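You operate a simulated robot arm through the tools that you are given. There is no shell and no other tool. Be economical: measure what you need, move in short steps, check, and stop when the job is done.

Carry out the task below with a simulated robot arm. There is one attempt and no reset: what you move stays moved.

TASK
Put the blue roller on the middle shelf under the store bench. Put the tin jug on the shelf under the jack-side bench. Take the black blue-handled weight and leave it on the white stack. Put the brown bowl in the rinse trough. Open the bag bench drawer, fetch the green cup from the inside of the bag bench drawer and set it on the shelf under the tray bench, then shut the drawer. Take the blue banded roll and leave it on the cream stack. Do these in any order. Set down upright: blue roller, tin jug, black blue-handled weight, blue banded roll.

It is judged by the outcome, as a careful person would: the job done as asked, and still so three seconds after it is handed in. It fails if anything else is knocked over, pushed out of place, dropped, spilled or broken.

THE ROBOT
A 6-joint arm with a fingered hand on a trunk, on a base that drives. Base frame: it is fixed to the floor where the robot stands at the start and does not move with it; the origin is under the middle of the robot, x ahead of it, y to its left, z up; the surface under the hand at the start is at about z = 0.78. Units: m, degrees, N and s.
With the tool pointing down near the work surface it reaches from about 0.14 to 0.84 m from the robot's upright axis, wherever it stands. Its first joint turns from -166.0 to 166.0 degrees. Places, roughly: bag bench drawer [1.3, 2.2, 0.7]; black blue-handled weight (8x6x9 cm) [-0.3, 2.2, 0.8]; blue banded roll (6x6x15 cm) [0.6, -3.2, 0.9]; blue roller (17x7x9 cm) [0.7, 0.1, 0.8]; brown bowl (13x13x6 cm) [0, 2.5, 0.8]; cream stack (30x21 cm) [0.68, 0.76, 0.84]; green cup (8x8x7 cm) [1.4, 2.2, 0.7]; middle shelf under the store bench [4.6, -2.9, 0.5]; rinse trough [0.7, -0.9, 0.7]; shelf under the jack-side bench [-1.7, 0.6, 0.3]; shelf under the tray bench [0, 2.4, 0.4]; tin jug (14x19x15 cm) [-1.3, -0.6, 0.5]; white stack (21x15 cm) [0.5, 0.16, 0.82]. Payload 5 kg.
The tool frame sits at the grasp point between the pads (the TCP): z along the fingers, y along the line on which they close. The tips reach 0.036 m beyond it. Largest opening 0.12 m; the body of the gripper starts 0.042 m behind the TCP. The gripper is a hand of 4 fingers: y runs from the thumb to the fingers, the wrist lies at [-0.019, -0.123, -0.211] in the tool frame, and closing takes about 1.5 s.
Orientation is told as [roll, pitch, yaw] about the base's x, y, z axes, in that order, counted from this pose: with the fingers straight down and the wrist toward the robot, the tool's x, y and z point along [0, 1, 0], [1, 0, 0] and [0, 0, -1] of the base frame.

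THE INTERFACE
- The arm moves only by the tool jog_arm. Its argument "increments" is a list of rows, each a list of 2 entries, a list of its own where there are three numbers: the shift along the tool's x, y, z in units of 30 mm (1.0 is 30 mm), then the turn, a rotation vector about the tool's x, y, z in units of 8 degrees (1.0 is 8 degrees). In form: [[[tx, ty, tz], [rx, ry, rz]], ...]. A call has 1 to 12 rows; each row shifts and turns the commanded pose from where the row before left it, along the tool's axes as they then stand. "fingers" is the gripper command, from -1 (shut) to 1 (fully open), values between in proportion, set as the call begins (left out, the last holds). A call with a number of a shift or a turn outside -1 to 1 is refused whole. A row lasts 0.2 s, in which the tool goes at most 0.05 m and 8.6 degrees; a call with a longer step from one row to the next is refused whole, and so is a gripper value outside its range. Where a pose cannot be reached the arm comes as near as it can. A force on the tool above 40 N (or 10 N above the force at the start of the call, whichever is more), or a blocked arm, ends the call early, and 0.2 s more pass. Each finger travels about 0.045 m/s and halts on what it meets, pressing with about 29 N; the grip force reading is that of the motor and also rises with nothing between the fingers. The clock runs only during rows and for 0.2 s after the last one: add rows that do not move to give the fingers time. The reply holds the time, the measured pose of the TCP, the force on the tool along the base axes, the opening and the grip force, in the units named above and with some noise, with the torque about the TCP (base axes, N m) and any sound that the robot's microphone picked up.
- Cameras (640 x 400 px; columns grow to the right, rows downward): "scene" is now at [0.0977, -0.0005, 1.6969]; the picture's right is [-0.02, -1.00, 0.00], its down [-0.85, 0.02, -0.52] and it looks along [0.52, -0.01, -0.85] (base axes); focal length 276 px, centre (320, 200). "wrist" rides on the gripper at [0.073, -0.101, -0.142] in the tool frame; the picture's right is [-0.79, 0.29, -0.54], its down [-0.56, -0.70, 0.44] and it looks along [-0.25, 0.65, 0.71] (tool axes); focal length 280 px, centre (320, 200). There is no depth. A picture from a camera that has moved, and an enlarged one, comes with that camera's place and axes in the base frame and with its lens.
- grab_frame(camera): a new picture of that camera. It takes no simulated time.
- slide_trunk(by): slides the trunk up (or, below 0, down) by that many m; the arm and the scene camera ride with it, the base frame stays. It gives what a move gives, with no picture.
- steer(legs): drives the robot by 1 to 6 legs, each [ahead, turn to the left] in m and degrees, along the robot's own axes; the way and the turn of a leg run together, so that a leg with both is an arc; at most 1.5 m and 180 degrees a leg. The arm and the cameras ride along, it lands a little off, and it stops where it bumps. It gives what a move gives.
- move_fingers(index, middle, ring, thumb_bend, thumb_turn): sets how far each is bent, from 0 (flat) to 100 (curled in); at 30 the hand is open as for a grip, at 70 the pads meet at the TCP. One left out holds its place. A second passes; each finger stops where it meets its share of the squeeze, and holds until it gets a number again. A gripper value or a shape takes the hand back. It gives what a move gives, with no picture; readings hold the bend of each and the force on the fingers (four entries, about 0 where the hand has none), thumb and palm. thumb_turn goes from beside the hand (0) to across from the fingers (100), as for a grip.
- preshape(shape): the hand has 4 fingers and takes this shape, open, in about a second: jaw (thumb against the fingers, like two jaws); tri (thumb and two fingers); tip (a fingertip pinch); poke (one finger out to press); point (the index stretched); flat (the hand flat); cup (the hand cupped); fist (a fist). The gripper value then closes the fingers along that shape, each until it touches; the sizes above hold for jaw. It gives what a move gives, with no picture.
- turn_head(pan, tilt): turns the head with the scene camera to pan (to the left, within 86 degrees either way) and tilt (down, from -29 to 69), counted from straight ahead of the robot. It gives what a move gives.
- inspect(camera, box): a new picture of the part [left, top, right, bottom] of that camera's present view, enlarged. It takes no simulated time.
- job_done(): hands the job in; it is judged then, once.

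Work in short steps. Places have to be worked out from the pictures, the camera data and where the tool is seen: move nearer, look again, correct. Check each grasp and each placing, and mend what went wrong. You have 207 turns and 180 pictures in all, those below and enlarged ones among them. Open the gripper and draw the arm clear of the work before you hand the job in, unless the task says otherwise.

The tools are called as a command line: name --argument value ..., lists and objects as JSON in quotes. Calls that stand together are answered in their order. jog_arm: Moves the arm, as the interface text tells. Its arguments: {"type":"object","properties":{"increments":{"type":"array"},"fingers":{"type":"number"}},"required":["increments"]} The other tools are called the same way: slide_trunk (by) slides the trunk up or down; preshape (shape) gives the hand a shape; move_fingers (index, middle, ring, thumb_bend, thumb_turn) moves the fingers one by one; steer (legs) drives the base; turn_head (pan, tilt) turns the head that bears the scene camera; grab_frame (camera) takes a picture; inspect (camera, box) takes an enlarged picture of a part of a camera's view; job_done () hands the job in.

At the start:

```text
t: 0.0
tcp_pos: [0.7104, 0.0855, 1.0623]
tool_rot: [0.0, 0.0, 0.0]
contact_force: [-0.3, 0.5, -0.2]
moment: [0.03, 0.01, -0.03]
width: 0.1199
grip_force: 0.1
shape: jaw
bend: [30.0, 30.0, 30.0, 30.0, 98.0]
finger forces: [0.1, 0.1, 0.1, 0.0, 0.1, 0.1]
trunk travel left (down, up): [-0.725, 0.115]
robot x, y, heading: [-0.0039, 0.0003, 0.0]
head pan, tilt: [-1.2, 58.5]
```

scene: 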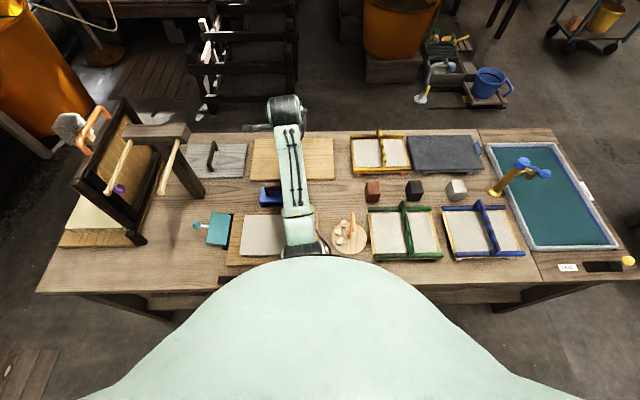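
wrist: 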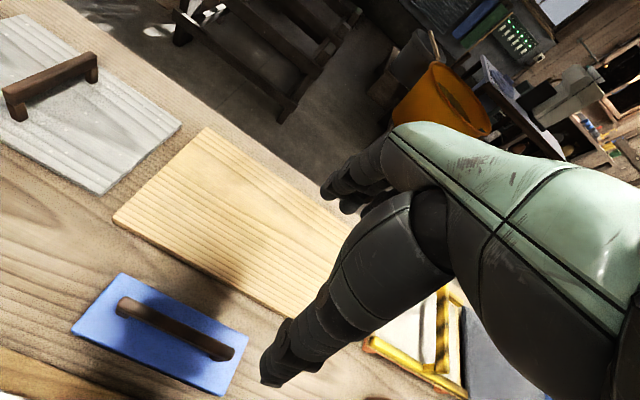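

I'll look around first: the head turned left and right to see the room.

turn_head --pan 60 --tilt 25

grab_frame --camera "scene"

turn_head --pan -60 --tilt 25

grab_frame --camera "scene"

turn_head --pan 0 --tilt 15

grab_frame --camera "scene"

```text
t: 1.3
tcp_pos: [0.7095, 0.086, 1.0614]
tool_rot: [0.0, 0.1, 0.0]
contact_force: [0.5, 1.3, -0.2]
moment: [0.0, -0.02, 0.0]
width: 0.1194
grip_force: 0.1
shape: jaw
bend: [30.0, 30.0, 30.0, 30.0, 98.0]
finger forces: [0.0, 0.0, 0.0, 0.0, 0.1, 0.0]
trunk travel left (down, up): [-0.725, 0.115]
robot x, y, heading: [-0.0005, -0.0011, -0.1]
head pan, tilt: [60.0, 25.0]
```

```text
177 pictures are left
camera scene: at [0.0756, 0.0807, 1.7452], right [0.87, -0.5, 0.0], down [-0.21, -0.37, -0.91], along [0.45, 0.78, -0.42], focal length 276 px, centre (320, 200)
```

scene: 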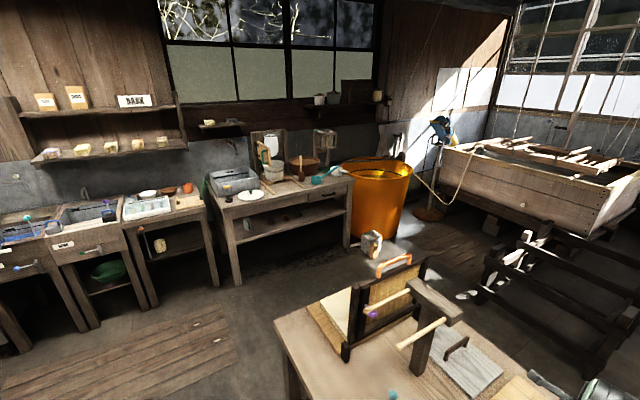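

```text
t: 3.3
tcp_pos: [0.7085, 0.0866, 1.0624]
tool_rot: [0.0, 0.0, -0.1]
contact_force: [0.3, 0.0, 0.3]
moment: [0.01, -0.01, -0.03]
width: 0.1196
grip_force: 0.1
shape: jaw
bend: [30.0, 30.0, 30.0, 30.0, 98.0]
finger forces: [0.0, 0.1, 0.0, 0.0, 0.0, 0.1]
trunk travel left (down, up): [-0.725, 0.115]
robot x, y, heading: [-0.0035, 0.0012, -0.1]
head pan, tilt: [-60.0, 25.0]
```

```text
176 pictures are left
camera scene: at [0.0755, -0.0788, 1.7452], right [-0.87, -0.5, 0.0], down [-0.21, 0.37, -0.91], along [0.45, -0.78, -0.42], focal length 276 px, centre (320, 200)
```

scene: 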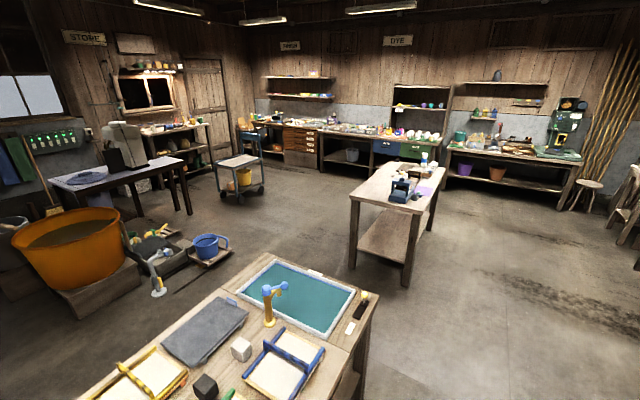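

```text
t: 4.6
tcp_pos: [0.7096, 0.0866, 1.0629]
tool_rot: [-0.1, 0.0, 0.0]
contact_force: [0.8, 0.3, 1.0]
moment: [-0.01, -0.01, 0.0]
width: 0.1197
grip_force: 0.0
shape: jaw
bend: [30.0, 30.0, 30.0, 30.0, 98.0]
finger forces: [0.0, 0.0, 0.0, 0.0, 0.0, 0.0]
trunk travel left (down, up): [-0.725, 0.115]
robot x, y, heading: [-0.0013, -0.0003, 0.1]
head pan, tilt: [0.0, 15.0]
```

```text
175 pictures are left
camera scene: at [0.1228, 0.0008, 1.7614], right [0.0, -1.0, 0.0], down [-0.26, 0.0, -0.97], along [0.97, 0.0, -0.26], focal length 276 px, centre (320, 200)
```

scene: 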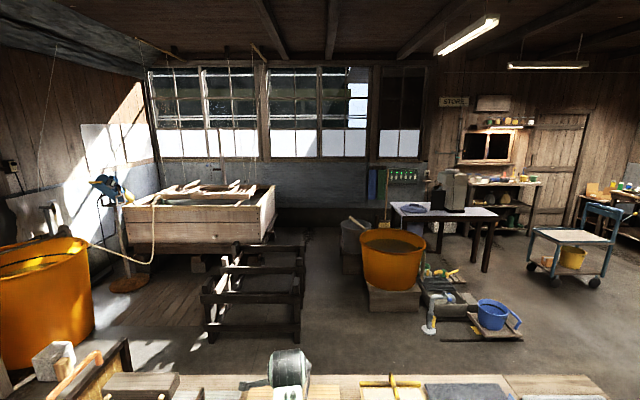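

Blue float-like piece with a dark handle lies along y near (0.66, 0.127); I go above it and look again.

jog_arm --increments '[[[0.7, -0.85, 0.9], [0, 0, 0]], [[0.7, -0.85, 0.9], [0, 0, 0]], [[0, 0, 1], [0, 0, 0]], [[0, 0, 0], [0, 0, 0]]]' --fingers 1

grab_frame --camera "wrist"

turn_head --pan 0 --tilt 58

inspect --camera "scene" --box '[180, 120, 420, 270]'

```text
t: 5.6
tcp_pos: [0.6588, 0.129, 0.977]
tool_rot: [0.0, 0.0, 0.1]
contact_force: [-0.9, -0.8, 0.3]
moment: [-0.01, -0.03, 0.01]
width: 0.1198
grip_force: 0.0
shape: jaw
bend: [30.0, 30.0, 30.0, 30.0, 98.0]
finger forces: [0.1, 0.0, 0.0, 0.1, 0.0, 0.1]
trunk travel left (down, up): [-0.725, 0.115]
robot x, y, heading: [-0.0034, 0.0021, 0.0]
head pan, tilt: [0.0, 15.0]
```

```text
174 pictures are left
camera wrist: at [0.5555, 0.2006, 1.1187], right [0.29, -0.79, 0.54], down [-0.7, -0.56, -0.44], along [0.65, -0.25, -0.71], focal length 280 px, centre (320, 200)
```

wrist: 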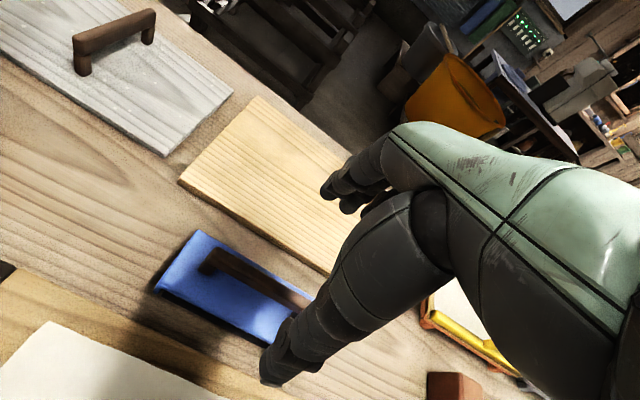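

```text
t: 6.7
tcp_pos: [0.6589, 0.1276, 0.9779]
tool_rot: [0.0, 0.0, -0.1]
contact_force: [0.3, 0.8, 0.6]
moment: [0.0, -0.01, 0.02]
width: 0.1196
grip_force: 0.1
shape: jaw
bend: [30.0, 30.0, 30.0, 30.0, 98.0]
finger forces: [0.1, 0.0, 0.0, 0.0, 0.0, 0.0]
trunk travel left (down, up): [-0.725, 0.115]
robot x, y, heading: [-0.0001, 0.0007, 0.3]
head pan, tilt: [0.0, 58.0]
```

```text
2.67 times, centred on (300, 195) of scene
camera zoom: at [0.0982, 0.001, 1.6976], right [0.0, -1.0, 0.0], down [-0.85, 0.0, -0.53], along [0.53, 0.0, -0.85], focal length 737 px, centre (373, 213)
```

zoom: 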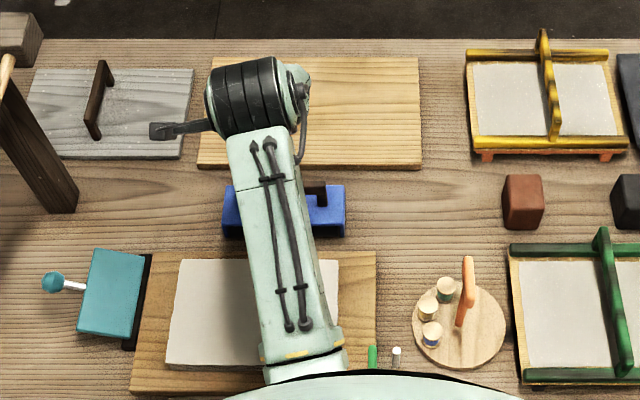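

The handle is centred under the hand. I go down to about z 0.855 and close.

jog_arm --increments '[[[0, -0.1, 1], [0, 0, 0]], [[0, 0, 1], [0, 0, 0]], [[0, 0, 1], [0, 0, 0]], [[0, 0, 0.7], [0, 0, 0]], [[0, 0, 0.4], [0, 0, 0]], [[0, 0, 0], [0, 0, 0]]]'

grab_frame --camera "wrist"

```text
t: 8.1
tcp_pos: [0.6549, 0.1282, 0.8551]
tool_rot: [0.0, -0.1, 0.0]
contact_force: [1.0, -0.7, -0.3]
moment: [0.04, -0.01, 0.02]
width: 0.1197
grip_force: 0.1
shape: jaw
bend: [30.0, 30.0, 30.0, 30.0, 98.0]
finger forces: [0.0, 0.0, 0.0, 0.0, 0.0, 0.0]
trunk travel left (down, up): [-0.725, 0.115]
robot x, y, heading: [-0.0024, 0.0007, -0.0]
head pan, tilt: [0.0, 58.0]
```

```text
172 pictures are left
camera wrist: at [0.5525, 0.2009, 0.9965], right [0.29, -0.79, 0.54], down [-0.7, -0.56, -0.44], along [0.65, -0.25, -0.71], focal length 280 px, centre (320, 200)
```

wrist: 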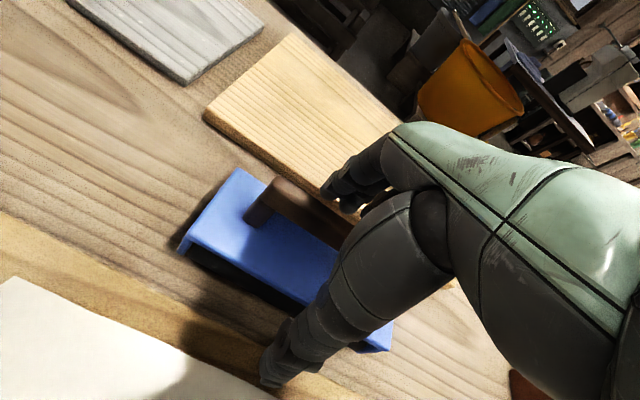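

The handle is between thumb and fingers; close.

jog_arm --increments '[[[0, 0, 0], [0, 0, 0]], [[0, 0, 0], [0, 0, 0]], [[0, 0, 0], [0, 0, 0]], [[0, 0, 0], [0, 0, 0]], [[0, 0, 0], [0, 0, 0]], [[0, 0, 0], [0, 0, 0]], [[0, 0, 0], [0, 0, 0]], [[0, 0, 0], [0, 0, 0]], [[0, 0, 0], [0, 0, 0]], [[0, 0, 0], [0, 0, 0]]]' --fingers -1

jog_arm --increments '[[[0, 0, -0.5], [0, 0, 0]], [[0, 0, -1], [0, 0, 0]], [[0, 0, -1], [0, 0, 0]], [[0, 0, -1], [0, 0, 0]], [[0, 0, -1], [0, 0, 0]], [[0, 0, -1], [0, 0, 0]], [[0, 0, 0], [0, 0, 0]]]'

grab_frame --camera "wrist"

grab_frame --camera "scene"

```text
t: 10.3
tcp_pos: [0.6536, 0.1302, 0.8594]
tool_rot: [0.1, -0.4, 0.0]
contact_force: [-0.8, 0.2, 32.4]
moment: [-0.01, -0.01, -0.1]
width: 0.0439
grip_force: 28.9
shape: jaw
bend: [74.0, 50.0, 57.0, 74.0, 100.0]
finger forces: [28.2, 20.8, 0.1, 0.0, 52.1, 0.1]
trunk travel left (down, up): [-0.725, 0.115]
robot x, y, heading: [0.0002, 0.0004, 0.0]
head pan, tilt: [0.0, 58.0]
```

```text
t: 11.9
tcp_pos: [0.6547, 0.1287, 1.0204]
tool_rot: [0.0, 0.1, 0.0]
contact_force: [0.1, -0.2, -3.1]
moment: [-0.01, -0.05, 0.01]
width: 0.0303
grip_force: 28.7
shape: jaw
bend: [75.0, 58.0, 57.0, 83.0, 100.0]
finger forces: [0.0, 0.0, 0.0, 0.1, 3.8, 0.0]
trunk travel left (down, up): [-0.725, 0.115]
robot x, y, heading: [-0.0026, -0.0002, 0.1]
head pan, tilt: [0.0, 58.0]
```

```text
171 pictures are left
camera wrist: at [0.5528, 0.2005, 1.1616], right [0.29, -0.79, 0.54], down [-0.7, -0.56, -0.44], along [0.65, -0.25, -0.71], focal length 280 px, centre (320, 200)
```

wrist: 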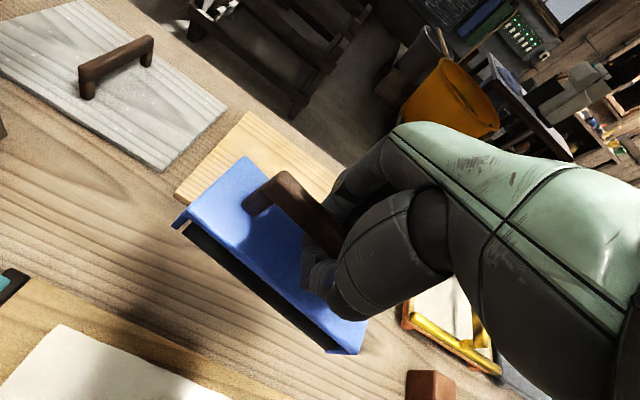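

```text
170 pictures are left
camera scene: at [0.0985, 0.001, 1.6975], right [0.0, -1.0, 0.0], down [-0.85, 0.0, -0.53], along [0.53, 0.0, -0.85], focal length 276 px, centre (320, 200)
```

scene: 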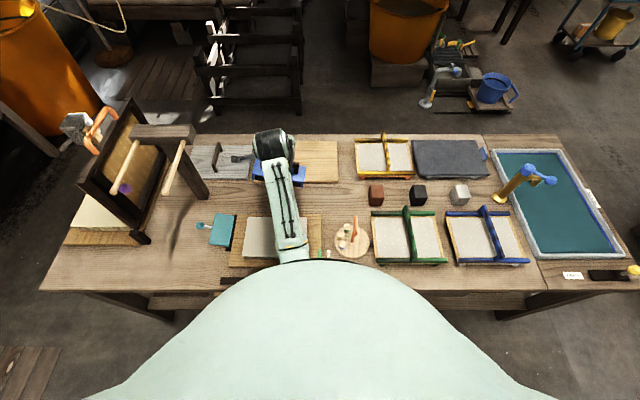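

The roller is held level by its handle. I draw the arm in, raise the trunk, back off and turn right to look at the way.

jog_arm --increments '[[[0, -1, 0], [0, 0, 0]], [[0, -1, 0], [0, 0, 0]], [[0, -1, 0], [0, 0, 0]], [[0, -1, 0], [0, 0, 0]], [[0, -1, 0], [0, 0, 0]], [[0, -1, 0], [0, 0, 0]], [[0, -1, 0], [0, 0, 0]], [[0, -1, 0], [0, 0, 0]], [[0, 0, 0], [0, 0, 0]]]'

steer --legs '[[-0.25, 0], [0, -90]]'

turn_head --pan 20 --tilt 25

grab_frame --camera "scene"

```text
t: 13.9
tcp_pos: [0.4162, 0.1286, 1.0203]
tool_rot: [0.0, 0.1, -0.1]
contact_force: [0.3, -0.8, -3.9]
moment: [-0.01, 0.0, 0.02]
width: 0.0301
grip_force: 29.0
shape: jaw
bend: [75.0, 58.0, 57.0, 83.0, 100.0]
finger forces: [3.5, 0.1, 0.1, 0.0, 2.9, 0.1]
trunk travel left (down, up): [-0.725, 0.115]
robot x, y, heading: [-0.0006, -0.0012, -0.2]
head pan, tilt: [0.0, 58.0]
```

```text
t: 20.4
tcp_pos: [-0.1211, -0.4142, 1.0194]
tool_rot: [0.0, 0.0, -89.6]
contact_force: [-0.4, -0.8, -2.7]
moment: [0.0, 0.0, 0.0]
width: 0.0303
grip_force: 28.8
shape: jaw
bend: [75.0, 58.0, 57.0, 83.0, 100.0]
finger forces: [3.2, 0.0, 0.4, 0.0, 2.8, 0.0]
trunk travel left (down, up): [-0.725, 0.115]
robot x, y, heading: [-0.2493, 0.0001, -89.5]
head pan, tilt: [0.0, 58.0]
```

```text
t: 21.4
tcp_pos: [-0.1217, -0.4152, 1.0196]
tool_rot: [0.1, 0.0, -89.6]
contact_force: [-0.2, 0.6, -4.1]
moment: [0.05, 0.01, -0.03]
width: 0.0304
grip_force: 29.3
shape: jaw
bend: [75.0, 58.0, 57.0, 83.0, 100.0]
finger forces: [3.2, 0.0, 0.3, 0.1, 2.8, 0.0]
trunk travel left (down, up): [-0.725, 0.115]
robot x, y, heading: [-0.2502, 0.001, -89.7]
head pan, tilt: [20.0, 25.0]
```

```text
169 pictures are left
camera scene: at [-0.22, -0.1158, 1.7451], right [-0.94, -0.35, 0.0], down [-0.15, 0.4, -0.91], along [0.31, -0.85, -0.42], focal length 276 px, centre (320, 200)
```

scene: 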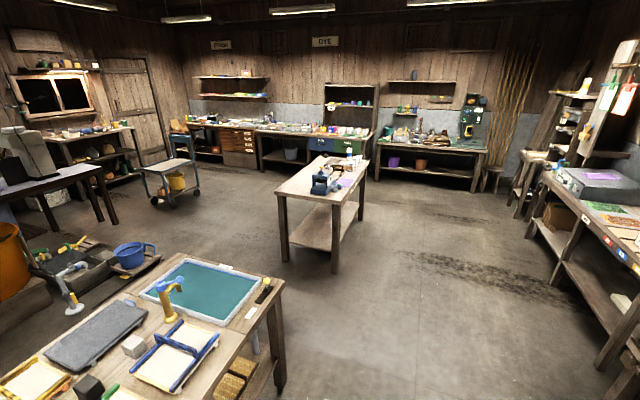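

Gap between the bench end (y≈-1.07) and the island (y≈-2.15) is about 1.1 m; I drive through its middle toward the store bench, then look.

steer --legs '[[1.5, 0], [0.1, 0], [0, 90], [1.4, 0], [0.35, 0], [0, -40]]'

turn_head --pan 10 --tilt 20

grab_frame --camera "scene"

```text
t: 46.2
tcp_pos: [1.8934, -1.7694, 1.0194]
tool_rot: [0.1, 0.1, -40.2]
contact_force: [-0.2, 0.0, -2.7]
moment: [0.0, 0.02, -0.03]
width: 0.0303
grip_force: 28.7
shape: jaw
bend: [75.0, 58.0, 57.0, 83.0, 100.0]
finger forces: [3.1, 0.1, 0.2, 0.0, 2.8, 0.0]
trunk travel left (down, up): [-0.725, 0.115]
robot x, y, heading: [1.491, -1.5996, -40.5]
head pan, tilt: [20.0, 25.0]
```

```text
t: 47.0
tcp_pos: [1.8927, -1.7702, 1.0198]
tool_rot: [0.0, 0.0, -40.4]
contact_force: [-0.2, -0.1, -4.1]
moment: [0.04, 0.03, 0.0]
width: 0.0302
grip_force: 29.4
shape: jaw
bend: [75.0, 58.0, 57.0, 83.0, 100.0]
finger forces: [3.2, 0.0, 0.2, 0.0, 2.7, 0.0]
trunk travel left (down, up): [-0.725, 0.115]
robot x, y, heading: [1.4938, -1.5962, -40.2]
head pan, tilt: [10.0, 20.0]
```

```text
168 pictures are left
camera scene: at [1.5962, -1.6649, 1.7533], right [-0.5, -0.86, 0.0], down [-0.3, 0.17, -0.94], along [0.81, -0.47, -0.34], focal length 276 px, centre (320, 200)
```

scene: 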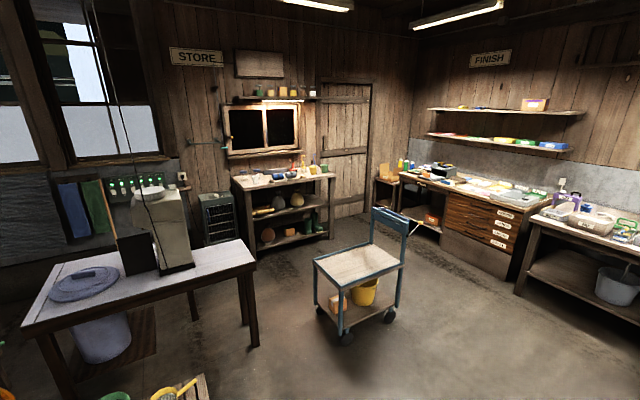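

Cart occupies roughly x 2.9–3.4, y −2.6…−3.25; the store bench front is at x≈4.3. I go round the cart's south side.

steer --legs '[[0, -31], [1.3, 0], [0.92, 0], [0, 71.3], [1.0, 0]]'

turn_head --pan 30 --tilt 30

grab_frame --camera "scene"

```text
t: 69.7
tcp_pos: [3.6462, -3.5552, 1.0201]
tool_rot: [0.0, 0.0, 0.1]
contact_force: [0.3, -0.4, -3.8]
moment: [-0.04, 0.06, 0.01]
width: 0.0301
grip_force: 29.1
shape: jaw
bend: [75.0, 58.0, 57.0, 83.0, 100.0]
finger forces: [3.1, 0.1, 0.2, 0.0, 2.8, 0.0]
trunk travel left (down, up): [-0.725, 0.115]
robot x, y, heading: [3.2358, -3.6832, 0.3]
head pan, tilt: [10.0, 20.0]
```

```text
t: 70.5
tcp_pos: [3.6462, -3.5566, 1.0207]
tool_rot: [0.0, 0.1, 0.1]
contact_force: [-0.1, -0.1, -3.5]
moment: [-0.01, 0.06, 0.02]
width: 0.0303
grip_force: 29.2
shape: jaw
bend: [75.0, 58.0, 57.0, 83.0, 100.0]
finger forces: [3.2, 0.0, 0.4, 0.0, 2.9, 0.0]
trunk travel left (down, up): [-0.725, 0.115]
robot x, y, heading: [3.2332, -3.6857, 0.1]
head pan, tilt: [30.0, 30.0]
```

```text
167 pictures are left
camera scene: at [3.3385, -3.6382, 1.7373], right [0.5, -0.87, 0.0], down [-0.43, -0.25, -0.87], along [0.75, 0.43, -0.5], focal length 276 px, centre (320, 200)
```

scene: 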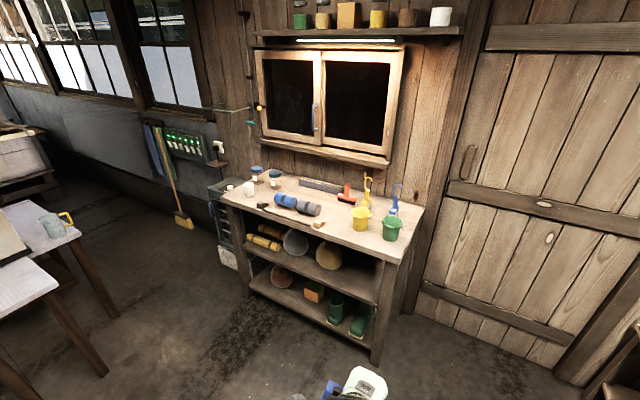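

inspect --camera "scene" --box '[210, 160, 430, 370]'

```text
1.90 times, centred on (320, 265) of scene
camera zoom: at [3.3385, -3.6382, 1.7373], right [0.5, -0.87, 0.0], down [-0.43, -0.25, -0.87], along [0.75, 0.43, -0.5], focal length 526 px, centre (320, 76)
```

zoom: 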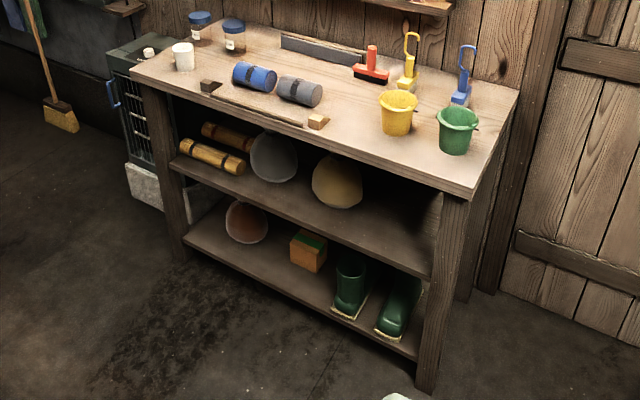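

The middle shelf's free part is its right end (about y −3.1…−3.38). The hand must tilt forward ~45° to get under the top; I tilt in steps here and watch the piece.

jog_arm --increments '[[[0, 0, 0], [-0.9, 0, 0]], [[0, 0, 0], [-0.9, 0, 0]], [[0, 0, 0], [-0.9, 0, 0]], [[0, 0, 0], [0, 0, 0]]]'

grab_frame --camera "wrist"

turn_head --pan 0 --tilt 60

grab_frame --camera "scene"

```text
t: 71.7
tcp_pos: [3.6929, -3.5225, 1.0652]
tool_rot: [4.9, -27.1, -1.9]
contact_force: [0.2, 0.1, -2.3]
moment: [-0.02, 0.02, 0.03]
width: 0.0302
grip_force: 28.9
shape: jaw
bend: [75.0, 58.0, 57.0, 83.0, 100.0]
finger forces: [2.9, 0.0, 0.2, 0.0, 2.8, 0.1]
trunk travel left (down, up): [-0.725, 0.115]
robot x, y, heading: [3.2298, -3.6857, 0.1]
head pan, tilt: [30.0, 30.0]
stopped in row 4: the arm was blocked; the commanded pose is now the measured one
```

```text
165 pictures are left
camera wrist: at [3.5348, -3.4568, 1.1502], right [0.01, -0.83, 0.55], down [-0.42, -0.51, -0.75], along [0.91, -0.22, -0.35], focal length 280 px, centre (320, 200)
```

wrist: 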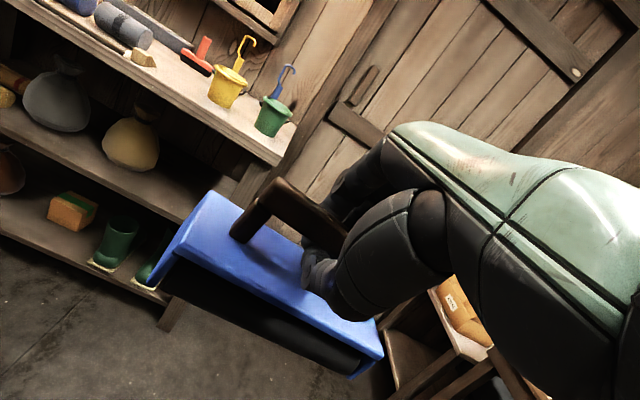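

```text
t: 72.7
tcp_pos: [3.6915, -3.5221, 1.0626]
tool_rot: [4.7, -27.1, -1.8]
contact_force: [-0.2, 0.6, -3.0]
moment: [-0.02, 0.02, 0.04]
width: 0.0305
grip_force: 28.8
shape: jaw
bend: [75.0, 58.0, 57.0, 83.0, 100.0]
finger forces: [2.8, 0.0, 0.1, 0.1, 3.0, 0.0]
trunk travel left (down, up): [-0.725, 0.115]
robot x, y, heading: [3.2322, -3.6835, -0.2]
head pan, tilt: [0.0, 60.0]
```

```text
164 pictures are left
camera scene: at [3.3365, -3.679, 1.6948], right [0.0, -1.0, 0.0], down [-0.87, 0.0, -0.5], along [0.5, 0.0, -0.87], focal length 276 px, centre (320, 200)
```

scene: 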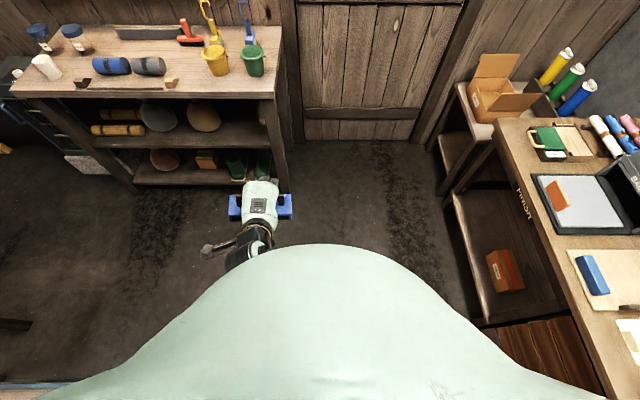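

The piece turns rigidly with the hand, so I'll need to re-grip it tilted on an intermediate surface: the empty cart tray (z≈0.51). I level the hand again first.

jog_arm --increments '[[[0, 0, 0], [0.9, 0, 0]], [[0, 0, 0], [0.9, 0, 0]], [[0, 0, 0], [0.9, 0, 0]], [[0, 0, 0], [0.67, 0, 0]], [[0, 0, 0], [0, -0.6, -0.24]], [[0, 0, 0], [0, 0, 0]]]'

steer --legs '[[0.68, 0], [0, 90], [0.75, 0], [0, 90]]'

grab_frame --camera "scene"

```text
t: 74.1
tcp_pos: [3.685, -3.5247, 1.0668]
tool_rot: [-0.4, -0.4, 2.3]
contact_force: [-0.4, -0.5, -3.1]
moment: [-0.01, 0.02, 0.0]
width: 0.0302
grip_force: 29.6
shape: jaw
bend: [75.0, 58.0, 57.0, 83.0, 100.0]
finger forces: [0.0, 0.1, 0.1, 0.0, 3.8, 0.0]
trunk travel left (down, up): [-0.725, 0.115]
robot x, y, heading: [3.2257, -3.6831, 0.2]
head pan, tilt: [0.0, 60.0]
```

```text
t: 91.2
tcp_pos: [3.4508, -3.0774, 1.0662]
tool_rot: [-0.5, -0.3, -179.5]
contact_force: [-0.1, 0.1, -3.8]
moment: [0.06, -0.01, 0.03]
width: 0.0301
grip_force: 29.1
shape: jaw
bend: [75.0, 58.0, 57.0, 83.0, 100.0]
finger forces: [0.1, 0.0, 0.2, 0.0, 3.6, 0.1]
trunk travel left (down, up): [-0.725, 0.115]
robot x, y, heading: [3.9123, -2.933, 178.2]
head pan, tilt: [0.0, 60.0]
```

```text
163 pictures are left
camera scene: at [3.8134, -2.9288, 1.6951], right [0.03, 1.0, 0.0], down [0.87, -0.03, -0.5], along [-0.5, 0.01, -0.87], focal length 276 px, centre (320, 200)
```

scene: 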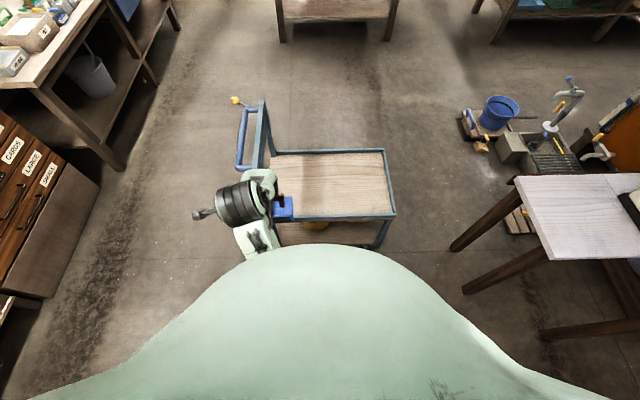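

The tray spans about x 2.9–3.27, y −3.13…−2.58, z≈0.6. I move the piece over its near half at a safe height and lower the trunk partway.

jog_arm --increments '[[[-1, 0, 0], [0, 0, -0.2]], [[-1, 0, 0], [0, 0, 0]], [[-1, 0, 0], [0, 0, 0]], [[-1, 0, 0], [0, 0, 0]], [[-1, 0.5, 0], [0, 0, 0]], [[-0.9, 1, 0], [0, 0, 0]], [[0, 1, 0], [0, 0, 0]], [[0, 1, 0], [0, 0, 0]], [[0, 1, 0], [0, 0, 0]], [[0, 1, 0], [0, 0, 0]], [[0, 1, 0], [0, 0, 0]], [[0, 1, 0], [0, 0, 0]]]'

jog_arm --increments '[[[0, 1, 0], [0, 0, 0]], [[0, 1, 0], [0, 0, 0]], [[0, 0, 0], [0, 0, 0]]]'

slide_trunk --by -0.28

grab_frame --camera "wrist"

grab_frame --camera "scene"

```text
t: 93.8
tcp_pos: [3.2205, -2.9074, 1.0691]
tool_rot: [-0.5, -0.3, -178.0]
contact_force: [-0.7, -0.2, -3.1]
moment: [0.01, -0.02, -0.02]
width: 0.0296
grip_force: 29.3
shape: jaw
bend: [75.0, 58.0, 57.0, 83.0, 100.0]
finger forces: [0.1, 0.1, 0.4, 0.0, 3.5, 0.0]
trunk travel left (down, up): [-0.725, 0.115]
robot x, y, heading: [3.9081, -2.9289, 178.5]
head pan, tilt: [0.0, 60.0]
```

```text
t: 94.6
tcp_pos: [3.1622, -2.9102, 1.0706]
tool_rot: [-0.5, -0.5, -177.9]
contact_force: [-0.1, -0.5, -3.4]
moment: [0.03, -0.01, -0.01]
width: 0.03
grip_force: 28.8
shape: jaw
bend: [75.0, 58.0, 57.0, 83.0, 100.0]
finger forces: [2.8, 0.0, 0.3, 0.1, 3.3, 0.1]
trunk travel left (down, up): [-0.725, 0.115]
robot x, y, heading: [3.9117, -2.9292, 178.1]
head pan, tilt: [0.0, 60.0]
```

```text
t: 97.5
tcp_pos: [3.1614, -2.9105, 0.7904]
tool_rot: [-0.5, -0.4, -178.0]
contact_force: [-0.4, 1.3, -3.0]
moment: [-0.02, -0.06, 0.0]
width: 0.03
grip_force: 29.1
shape: jaw
bend: [75.0, 58.0, 57.0, 83.0, 100.0]
finger forces: [2.8, 0.0, 0.3, 0.0, 3.4, 0.0]
trunk travel left (down, up): [-0.445, 0.395]
robot x, y, heading: [3.9085, -2.9336, 178.2]
head pan, tilt: [0.0, 60.0]
```

```text
162 pictures are left
camera wrist: at [3.2649, -2.9808, 0.9301], right [-0.31, 0.77, 0.55], down [0.68, 0.59, -0.44], along [-0.67, 0.23, -0.71], focal length 280 px, centre (320, 200)
```

wrist: 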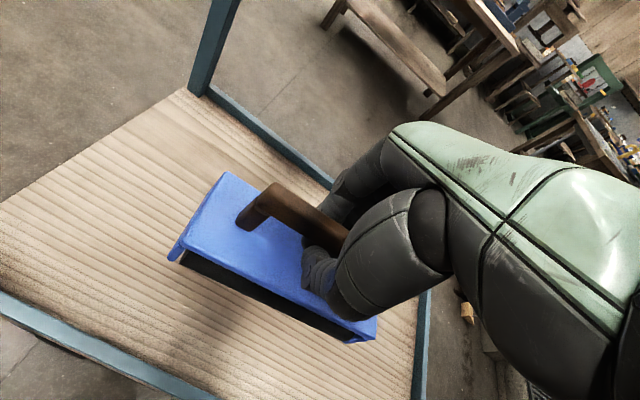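

```text
161 pictures are left
camera scene: at [3.8133, -2.9286, 1.4152], right [0.03, 1.0, 0.0], down [0.87, -0.03, -0.5], along [-0.5, 0.01, -0.87], focal length 276 px, centre (320, 200)
```

scene: 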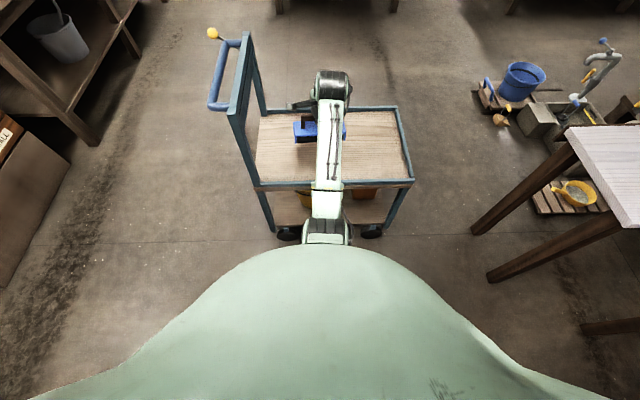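

Piece is over the tray; two views put the tray at z≈0.53–0.56. I lower with force watching.

jog_arm --increments '[[[0, 0, 1], [0, 0, 0]], [[0, 0, 1], [0, 0, 0]], [[0, 0, 0.7], [0, 0, 0]], [[0, 0, 0.5], [0, 0, 0]], [[0, 0, 0.3], [0, 0, 0]], [[0, 0, 0.3], [0, 0, 0]], [[0, 0, 0.3], [0, 0, 0]], [[0, 0, 0.3], [0, 0, 0]], [[0, 0, 0.3], [0, 0, 0]], [[0, 0, 0.3], [0, 0, 0]], [[0, 0, 0.3], [0, 0, 0]]]'

grab_frame --camera "wrist"

```text
t: 99.8
tcp_pos: [3.1599, -2.9084, 0.631]
tool_rot: [-0.5, -0.5, -177.9]
contact_force: [0.0, 0.0, 0.3]
moment: [0.0, -0.01, -0.03]
width: 0.0299
grip_force: 29.0
shape: jaw
bend: [75.0, 58.0, 57.0, 84.0, 100.0]
finger forces: [0.0, 0.0, 0.0, 0.0, 0.0, 0.0]
trunk travel left (down, up): [-0.445, 0.395]
robot x, y, heading: [3.9182, -2.9306, 178.5]
head pan, tilt: [0.0, 60.0]
```

```text
160 pictures are left
camera wrist: at [3.2636, -2.9792, 0.7714], right [-0.31, 0.77, 0.55], down [0.68, 0.59, -0.44], along [-0.67, 0.23, -0.71], focal length 280 px, centre (320, 200)
```

wrist: 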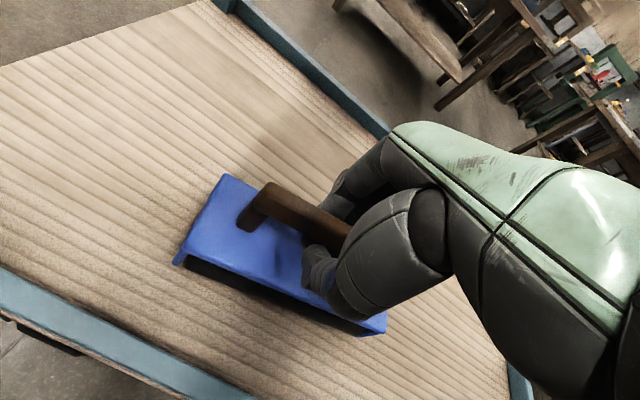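

Resting on the tray (weight gone from the hand). Open and rise.

jog_arm --increments '[[[0, 0, 0], [0, 0, 0]], [[0, 0, 0], [0, 0, 0]], [[0, 0, 0], [0, 0, 0]], [[0, 0, 0], [0, 0, 0]], [[0, 0, 0], [0, 0, 0]], [[0, 0, 0], [0, 0, 0]], [[0, 0, 0], [0, 0, 0]], [[0, 0, 0], [0, 0, 0]]]' --fingers 1

jog_arm --increments '[[[0, 0, -1], [0, 0, 0]], [[0, 0, -1], [0, 0, 0]], [[0, 0, -1], [0, 0, 0]], [[0, 0, -1], [0, 0, 0]], [[0, 0, 0], [-1, 0, 0]], [[0, 0, 0], [-1, 0, 0]], [[0, 0, 0], [-1, 0, 0]], [[0, 0, 0], [-1, 0, 0]], [[0, 0, 0], [-1, 0, 0]], [[0, 0, 0], [-0.6, 0, 0]], [[0, 0, 0], [0, 0, 0]]]'

grab_frame --camera "wrist"

```text
t: 101.7
tcp_pos: [3.1609, -2.9091, 0.6313]
tool_rot: [-0.6, -0.5, -177.9]
contact_force: [-0.9, -0.6, 2.5]
moment: [-0.04, 0.13, 0.03]
width: 0.1195
grip_force: 0.2
shape: jaw
bend: [30.0, 30.0, 30.0, 30.0, 98.0]
finger forces: [0.4, 1.7, 0.0, 0.0, 0.0, 0.0]
trunk travel left (down, up): [-0.445, 0.395]
robot x, y, heading: [3.9114, -2.9265, 178.4]
head pan, tilt: [0.0, 60.0]
```

```text
t: 104.0
tcp_pos: [3.1624, -2.9093, 0.7526]
tool_rot: [-0.7, -45.3, -177.4]
contact_force: [-0.7, -1.1, 0.9]
moment: [-0.03, -0.02, 0.01]
width: 0.1197
grip_force: 0.1
shape: jaw
bend: [30.0, 30.0, 30.0, 30.0, 98.0]
finger forces: [0.0, 0.0, 0.0, 0.1, 0.0, 0.0]
trunk travel left (down, up): [-0.445, 0.395]
robot x, y, heading: [3.909, -2.9343, 178.2]
head pan, tilt: [0.0, 60.0]
```

```text
159 pictures are left
camera wrist: at [3.3352, -2.977, 0.7781], right [0.15, 0.79, 0.59], down [0.16, 0.57, -0.8], along [-0.98, 0.22, -0.04], focal length 280 px, centre (320, 200)
```

wrist: 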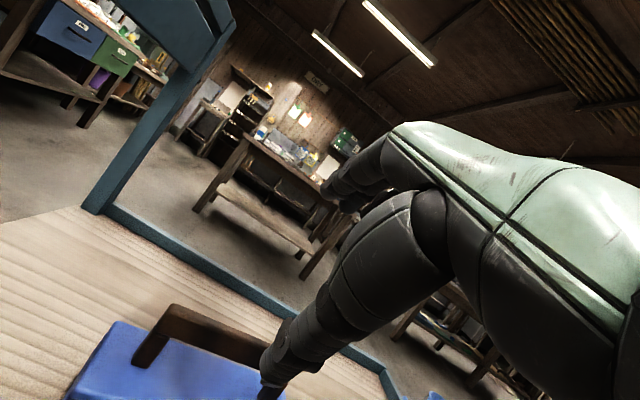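

inspect --camera "scene" --box '[220, 70, 440, 230]'

```text
2.50 times, centred on (330, 150) of scene
camera zoom: at [3.8137, -2.9286, 1.4152], right [0.03, 1.0, 0.0], down [0.87, -0.03, -0.5], along [-0.5, 0.01, -0.87], focal length 691 px, centre (295, 325)
```

zoom: 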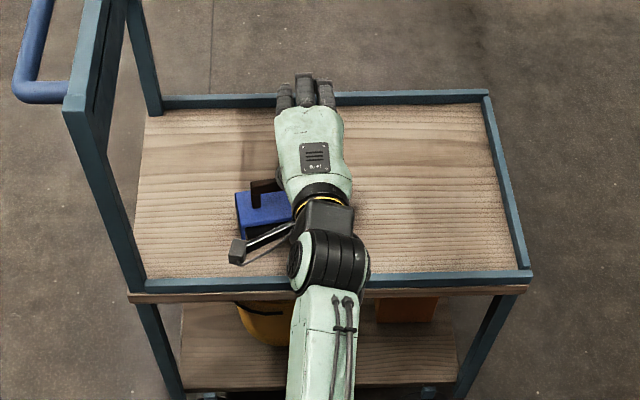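

The handle now sits at about (3.123, −2.91), top z≈0.64. I half-close the fingers and line the tilted hand up with it before sliding in.

jog_arm --increments '[[[0, 0, 0], [0, 0, 0]], [[0, 0, 0], [0, 0, 0]], [[0, 0, 0], [0, 0, 0]], [[0, 0, 0], [0, 0, 0]], [[0, -1, 0], [0, 0, 0]], [[0, -0.9, 0], [0, 0, 0]], [[0, 0, 1], [0, 0, 0]], [[0, 0, 0], [0, 0, 0]]]' --fingers 0

grab_frame --camera "wrist"

```text
t: 105.8
tcp_pos: [3.1815, -2.9079, 0.6905]
tool_rot: [-0.8, -45.2, -177.4]
contact_force: [0.7, 0.5, -0.5]
moment: [0.03, 0.03, 0.02]
width: 0.0604
grip_force: 0.1
shape: jaw
bend: [74.0, 45.0, 42.0, 69.0, 100.0]
finger forces: [0.1, 0.0, 0.1, 0.0, 0.1, 0.0]
trunk travel left (down, up): [-0.445, 0.395]
robot x, y, heading: [3.9101, -2.9322, 178.2]
head pan, tilt: [0.0, 60.0]
```

```text
157 pictures are left
camera wrist: at [3.3543, -2.9759, 0.7168], right [0.15, 0.79, 0.59], down [0.16, 0.57, -0.8], along [-0.98, 0.22, -0.04], focal length 280 px, centre (320, 200)
```

wrist: 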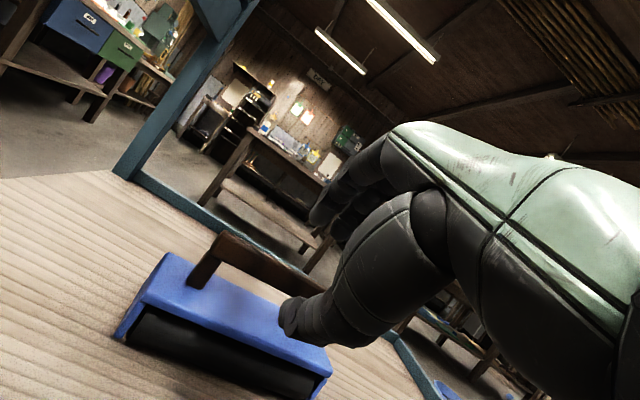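

Index and thumb curled more than wanted; I set the fingers individually to a half-open hook, still clear of the handle.

move_fingers --index 42 --middle 42 --ring 42 --thumb_bend 48

grab_frame --camera "wrist"

```text
t: 106.8
tcp_pos: [3.1813, -2.9094, 0.6889]
tool_rot: [-0.8, -45.2, -177.4]
contact_force: [0.4, 0.6, 0.3]
moment: [0.02, 0.01, 0.04]
width: 0.0783
grip_force: 0.0
shape: fingers
bend: [42.0, 42.0, 42.0, 48.0, 100.0]
finger forces: [0.1, 0.1, 0.0, 0.0, 0.0, 0.0]
trunk travel left (down, up): [-0.445, 0.395]
robot x, y, heading: [3.9104, -2.9312, 178.4]
head pan, tilt: [0.0, 60.0]
```

```text
156 pictures are left
camera wrist: at [3.3539, -2.9759, 0.7165], right [0.15, 0.79, 0.59], down [0.16, 0.57, -0.8], along [-0.98, 0.22, -0.04], focal length 280 px, centre (320, 200)
```

wrist: 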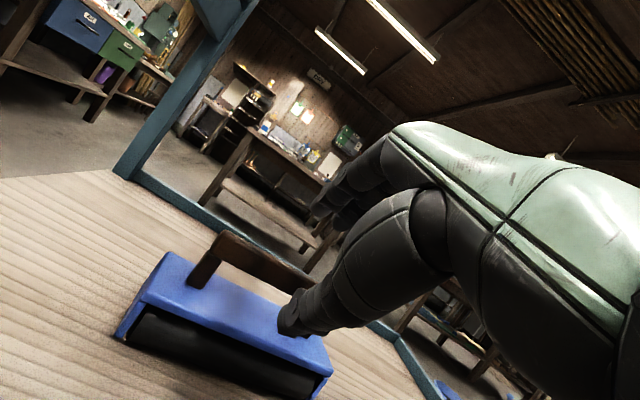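

jog_arm --increments '[[[0, 0.25, 0.5], [0, 0, 0]], [[0, 0, 0.7], [0, 0, 0]], [[0, 0, 0.7], [0, 0, 0]], [[0, 0, 0.6], [0, 0, 0]], [[0, 0, 0], [0, 0, 0]]]'

grab_frame --camera "wrist"

```text
t: 108.0
tcp_pos: [3.1211, -2.9099, 0.6449]
tool_rot: [-0.7, -45.6, -177.4]
contact_force: [-0.2, -1.5, 16.2]
moment: [-0.19, 0.07, 0.0]
width: 0.0611
grip_force: 8.0
shape: fingers
bend: [42.0, 42.0, 42.0, 57.0, 100.0]
finger forces: [0.0, 0.1, 0.0, 0.0, 16.1, 0.1]
trunk travel left (down, up): [-0.445, 0.395]
robot x, y, heading: [3.9122, -2.9287, 178.1]
head pan, tilt: [0.0, 60.0]
```

```text
155 pictures are left
camera wrist: at [3.2953, -2.9771, 0.6711], right [0.16, 0.79, 0.59], down [0.15, 0.57, -0.8], along [-0.98, 0.22, -0.03], focal length 280 px, centre (320, 200)
```

wrist: 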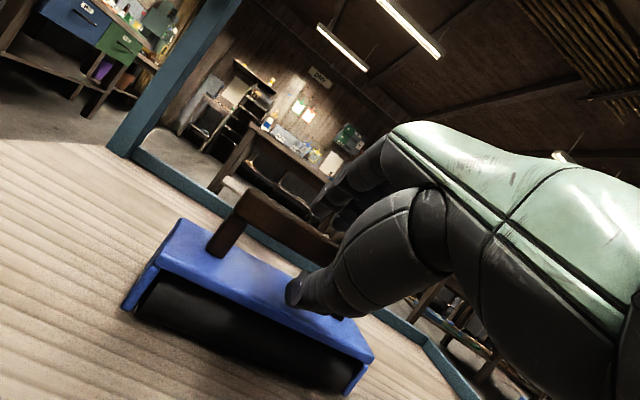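

The thumb touches the plate top; I lift 8 mm and close gently.

jog_arm --increments '[[[0, 0.2, -0.2], [0, 0, 0]], [[0, 0, 0], [0, 0, 0]]]'

move_fingers --index 75 --middle 75 --ring 75 --thumb_bend 70

grab_frame --camera "wrist"

```text
t: 108.7
tcp_pos: [3.1211, -2.9102, 0.6502]
tool_rot: [-0.7, -45.3, -177.4]
contact_force: [0.7, -0.6, 8.3]
moment: [-0.07, 0.0, 0.03]
width: 0.068
grip_force: 3.8
shape: fingers
bend: [42.0, 42.0, 42.0, 54.0, 100.0]
finger forces: [0.1, 0.0, 0.0, 0.0, 8.1, 0.0]
trunk travel left (down, up): [-0.445, 0.395]
robot x, y, heading: [3.9091, -2.9329, 178.6]
head pan, tilt: [0.0, 60.0]
```

```text
t: 109.7
tcp_pos: [3.1219, -2.9094, 0.6506]
tool_rot: [-0.6, -45.2, -177.4]
contact_force: [-0.3, 2.0, -1.2]
moment: [0.24, -0.01, 0.13]
width: 0.011
grip_force: 11.9
shape: fingers
bend: [75.0, 75.0, 74.0, 63.0, 100.0]
finger forces: [3.0, 3.3, 5.3, 0.0, 12.4, 0.1]
trunk travel left (down, up): [-0.445, 0.395]
robot x, y, heading: [3.9117, -2.9356, 178.3]
head pan, tilt: [0.0, 60.0]
```

```text
154 pictures are left
camera wrist: at [3.2948, -2.9771, 0.6769], right [0.15, 0.79, 0.59], down [0.16, 0.57, -0.8], along [-0.98, 0.22, -0.04], focal length 280 px, centre (320, 200)
```

wrist: 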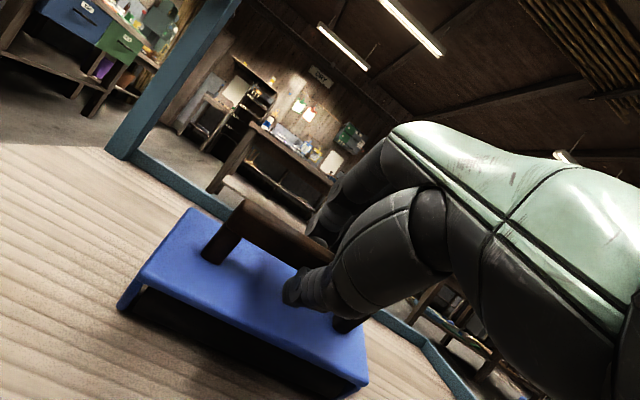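

move_fingers --index 90 --middle 90 --ring 90 --thumb_bend 85

jog_arm --increments '[[[0, 0.35, -0.35], [0, 0, 0]], [[0, 0.35, -0.35], [0, 0, 0]], [[0, 0.35, -0.35], [0, 0, 0]], [[0, 0.35, -0.35], [0, 0, 0]], [[0, 0, 0], [0, 0, 0]]]'

grab_frame --camera "wrist"

inspect --camera "scene" --box '[220, 70, 440, 230]'

```text
t: 110.7
tcp_pos: [3.1219, -2.9105, 0.6501]
tool_rot: [-0.8, -45.2, -177.4]
contact_force: [0.0, -0.3, -3.8]
moment: [0.01, -0.1, 0.01]
width: 0.0093
grip_force: 32.1
shape: fingers
bend: [84.0, 84.0, 90.0, 76.0, 96.0]
finger forces: [17.7, 17.9, 0.1, 0.0, 28.8, 0.0]
trunk travel left (down, up): [-0.445, 0.395]
robot x, y, heading: [3.9129, -2.9323, 178.5]
head pan, tilt: [0.0, 60.0]
```

```text
t: 111.8
tcp_pos: [3.123, -2.9096, 0.7082]
tool_rot: [-0.7, -45.2, -177.4]
contact_force: [-0.1, -0.8, -3.4]
moment: [0.0, -0.07, 0.01]
width: 0.0094
grip_force: 32.9
shape: fingers
bend: [85.0, 84.0, 90.0, 76.0, 96.0]
finger forces: [17.9, 17.6, 0.0, 0.0, 30.1, 0.0]
trunk travel left (down, up): [-0.445, 0.395]
robot x, y, heading: [3.9141, -2.9366, 178.3]
head pan, tilt: [0.0, 60.0]
```

```text
153 pictures are left
camera wrist: at [3.2949, -2.9774, 0.736], right [0.15, 0.79, 0.59], down [0.16, 0.57, -0.8], along [-0.98, 0.22, -0.04], focal length 280 px, centre (320, 200)
```

wrist: 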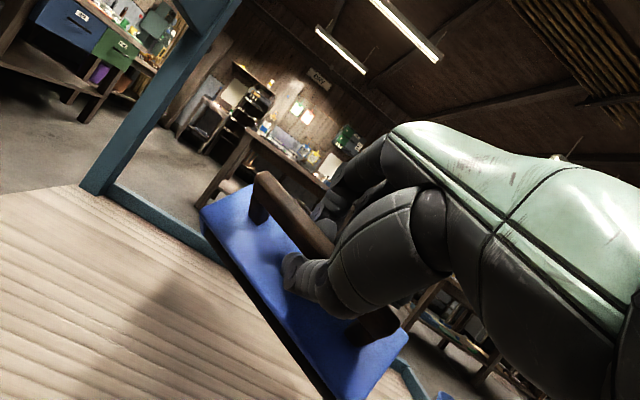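

```text
2.50 times, centred on (330, 150) of scene
camera zoom: at [3.8131, -2.9286, 1.4151], right [0.03, 1.0, 0.0], down [0.87, -0.03, -0.5], along [-0.5, 0.01, -0.87], focal length 691 px, centre (295, 325)
```

zoom: 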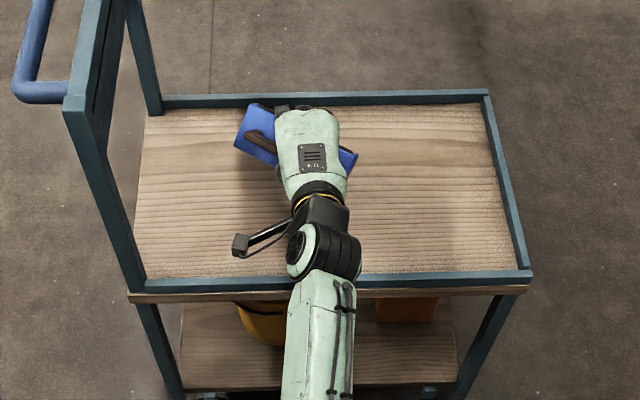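

The piece twisted in the grip. I set it back down on the tray and release, then re-grip with a smaller tilt (~22°), which is enough if it goes near the shelf's front.

jog_arm --increments '[[[0, -0.35, 0.35], [0, 0, 0]], [[0, -0.35, 0.35], [0, 0, 0]], [[0, -0.2, 0.2], [0, 0, 0]], [[0, -0.1, 0.1], [0, 0, 0]], [[0, -0.1, 0.1], [0, 0, 0]], [[0, 0, 0], [0, 0, 0]]]'

grab_frame --camera "wrist"

```text
t: 113.2
tcp_pos: [3.1213, -2.9101, 0.6622]
tool_rot: [-0.7, -45.1, -177.3]
contact_force: [0.0, 0.0, -3.6]
moment: [0.0, -0.08, -0.03]
width: 0.009
grip_force: 33.4
shape: fingers
bend: [85.0, 84.0, 90.0, 76.0, 96.0]
finger forces: [17.7, 17.3, 0.0, 0.0, 31.0, 0.1]
trunk travel left (down, up): [-0.445, 0.395]
robot x, y, heading: [3.9149, -2.93, 178.1]
head pan, tilt: [0.0, 60.0]
```

```text
151 pictures are left
camera wrist: at [3.2949, -2.9774, 0.6896], right [0.15, 0.79, 0.59], down [0.16, 0.57, -0.8], along [-0.98, 0.22, -0.04], focal length 280 px, centre (320, 200)
```

wrist: 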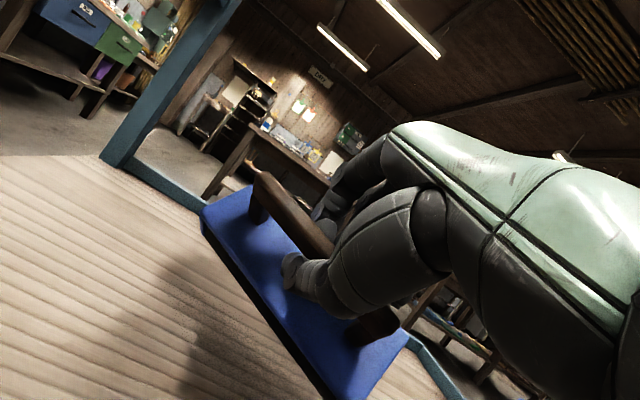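

jog_arm --increments '[[[0, -0.2, 0.2], [0, 0, 0]], [[0, -0.15, 0.15], [0, 0, 0]], [[0, -0.1, 0.1], [0, 0, 0]], [[0, -0.1, 0.1], [0, 0, 0]], [[0, -0.1, 0.1], [0, 0, 0]]]'

grab_frame --camera "wrist"

```text
t: 114.5
tcp_pos: [3.1214, -2.9099, 0.637]
tool_rot: [-0.9, -45.3, -177.3]
contact_force: [0.5, -1.9, 1.0]
moment: [0.16, -0.15, 0.0]
width: 0.0097
grip_force: 34.6
shape: fingers
bend: [85.0, 85.0, 90.0, 76.0, 96.0]
finger forces: [15.2, 24.8, 1.7, 0.1, 27.9, 0.0]
trunk travel left (down, up): [-0.445, 0.395]
robot x, y, heading: [3.9095, -2.9331, 178.3]
head pan, tilt: [0.0, 60.0]
```

```text
150 pictures are left
camera wrist: at [3.295, -2.9777, 0.6631], right [0.15, 0.79, 0.59], down [0.16, 0.57, -0.8], along [-0.98, 0.22, -0.04], focal length 280 px, centre (320, 200)
```

wrist: 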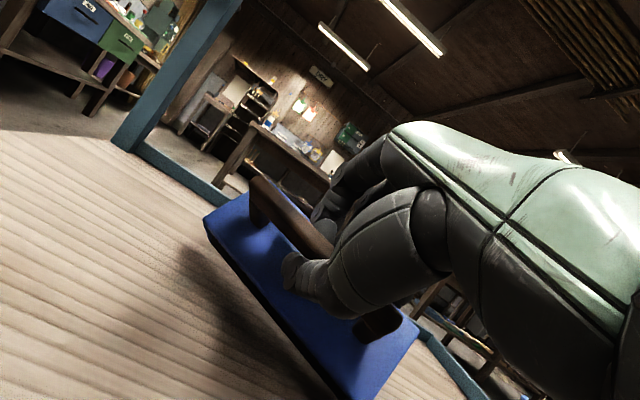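

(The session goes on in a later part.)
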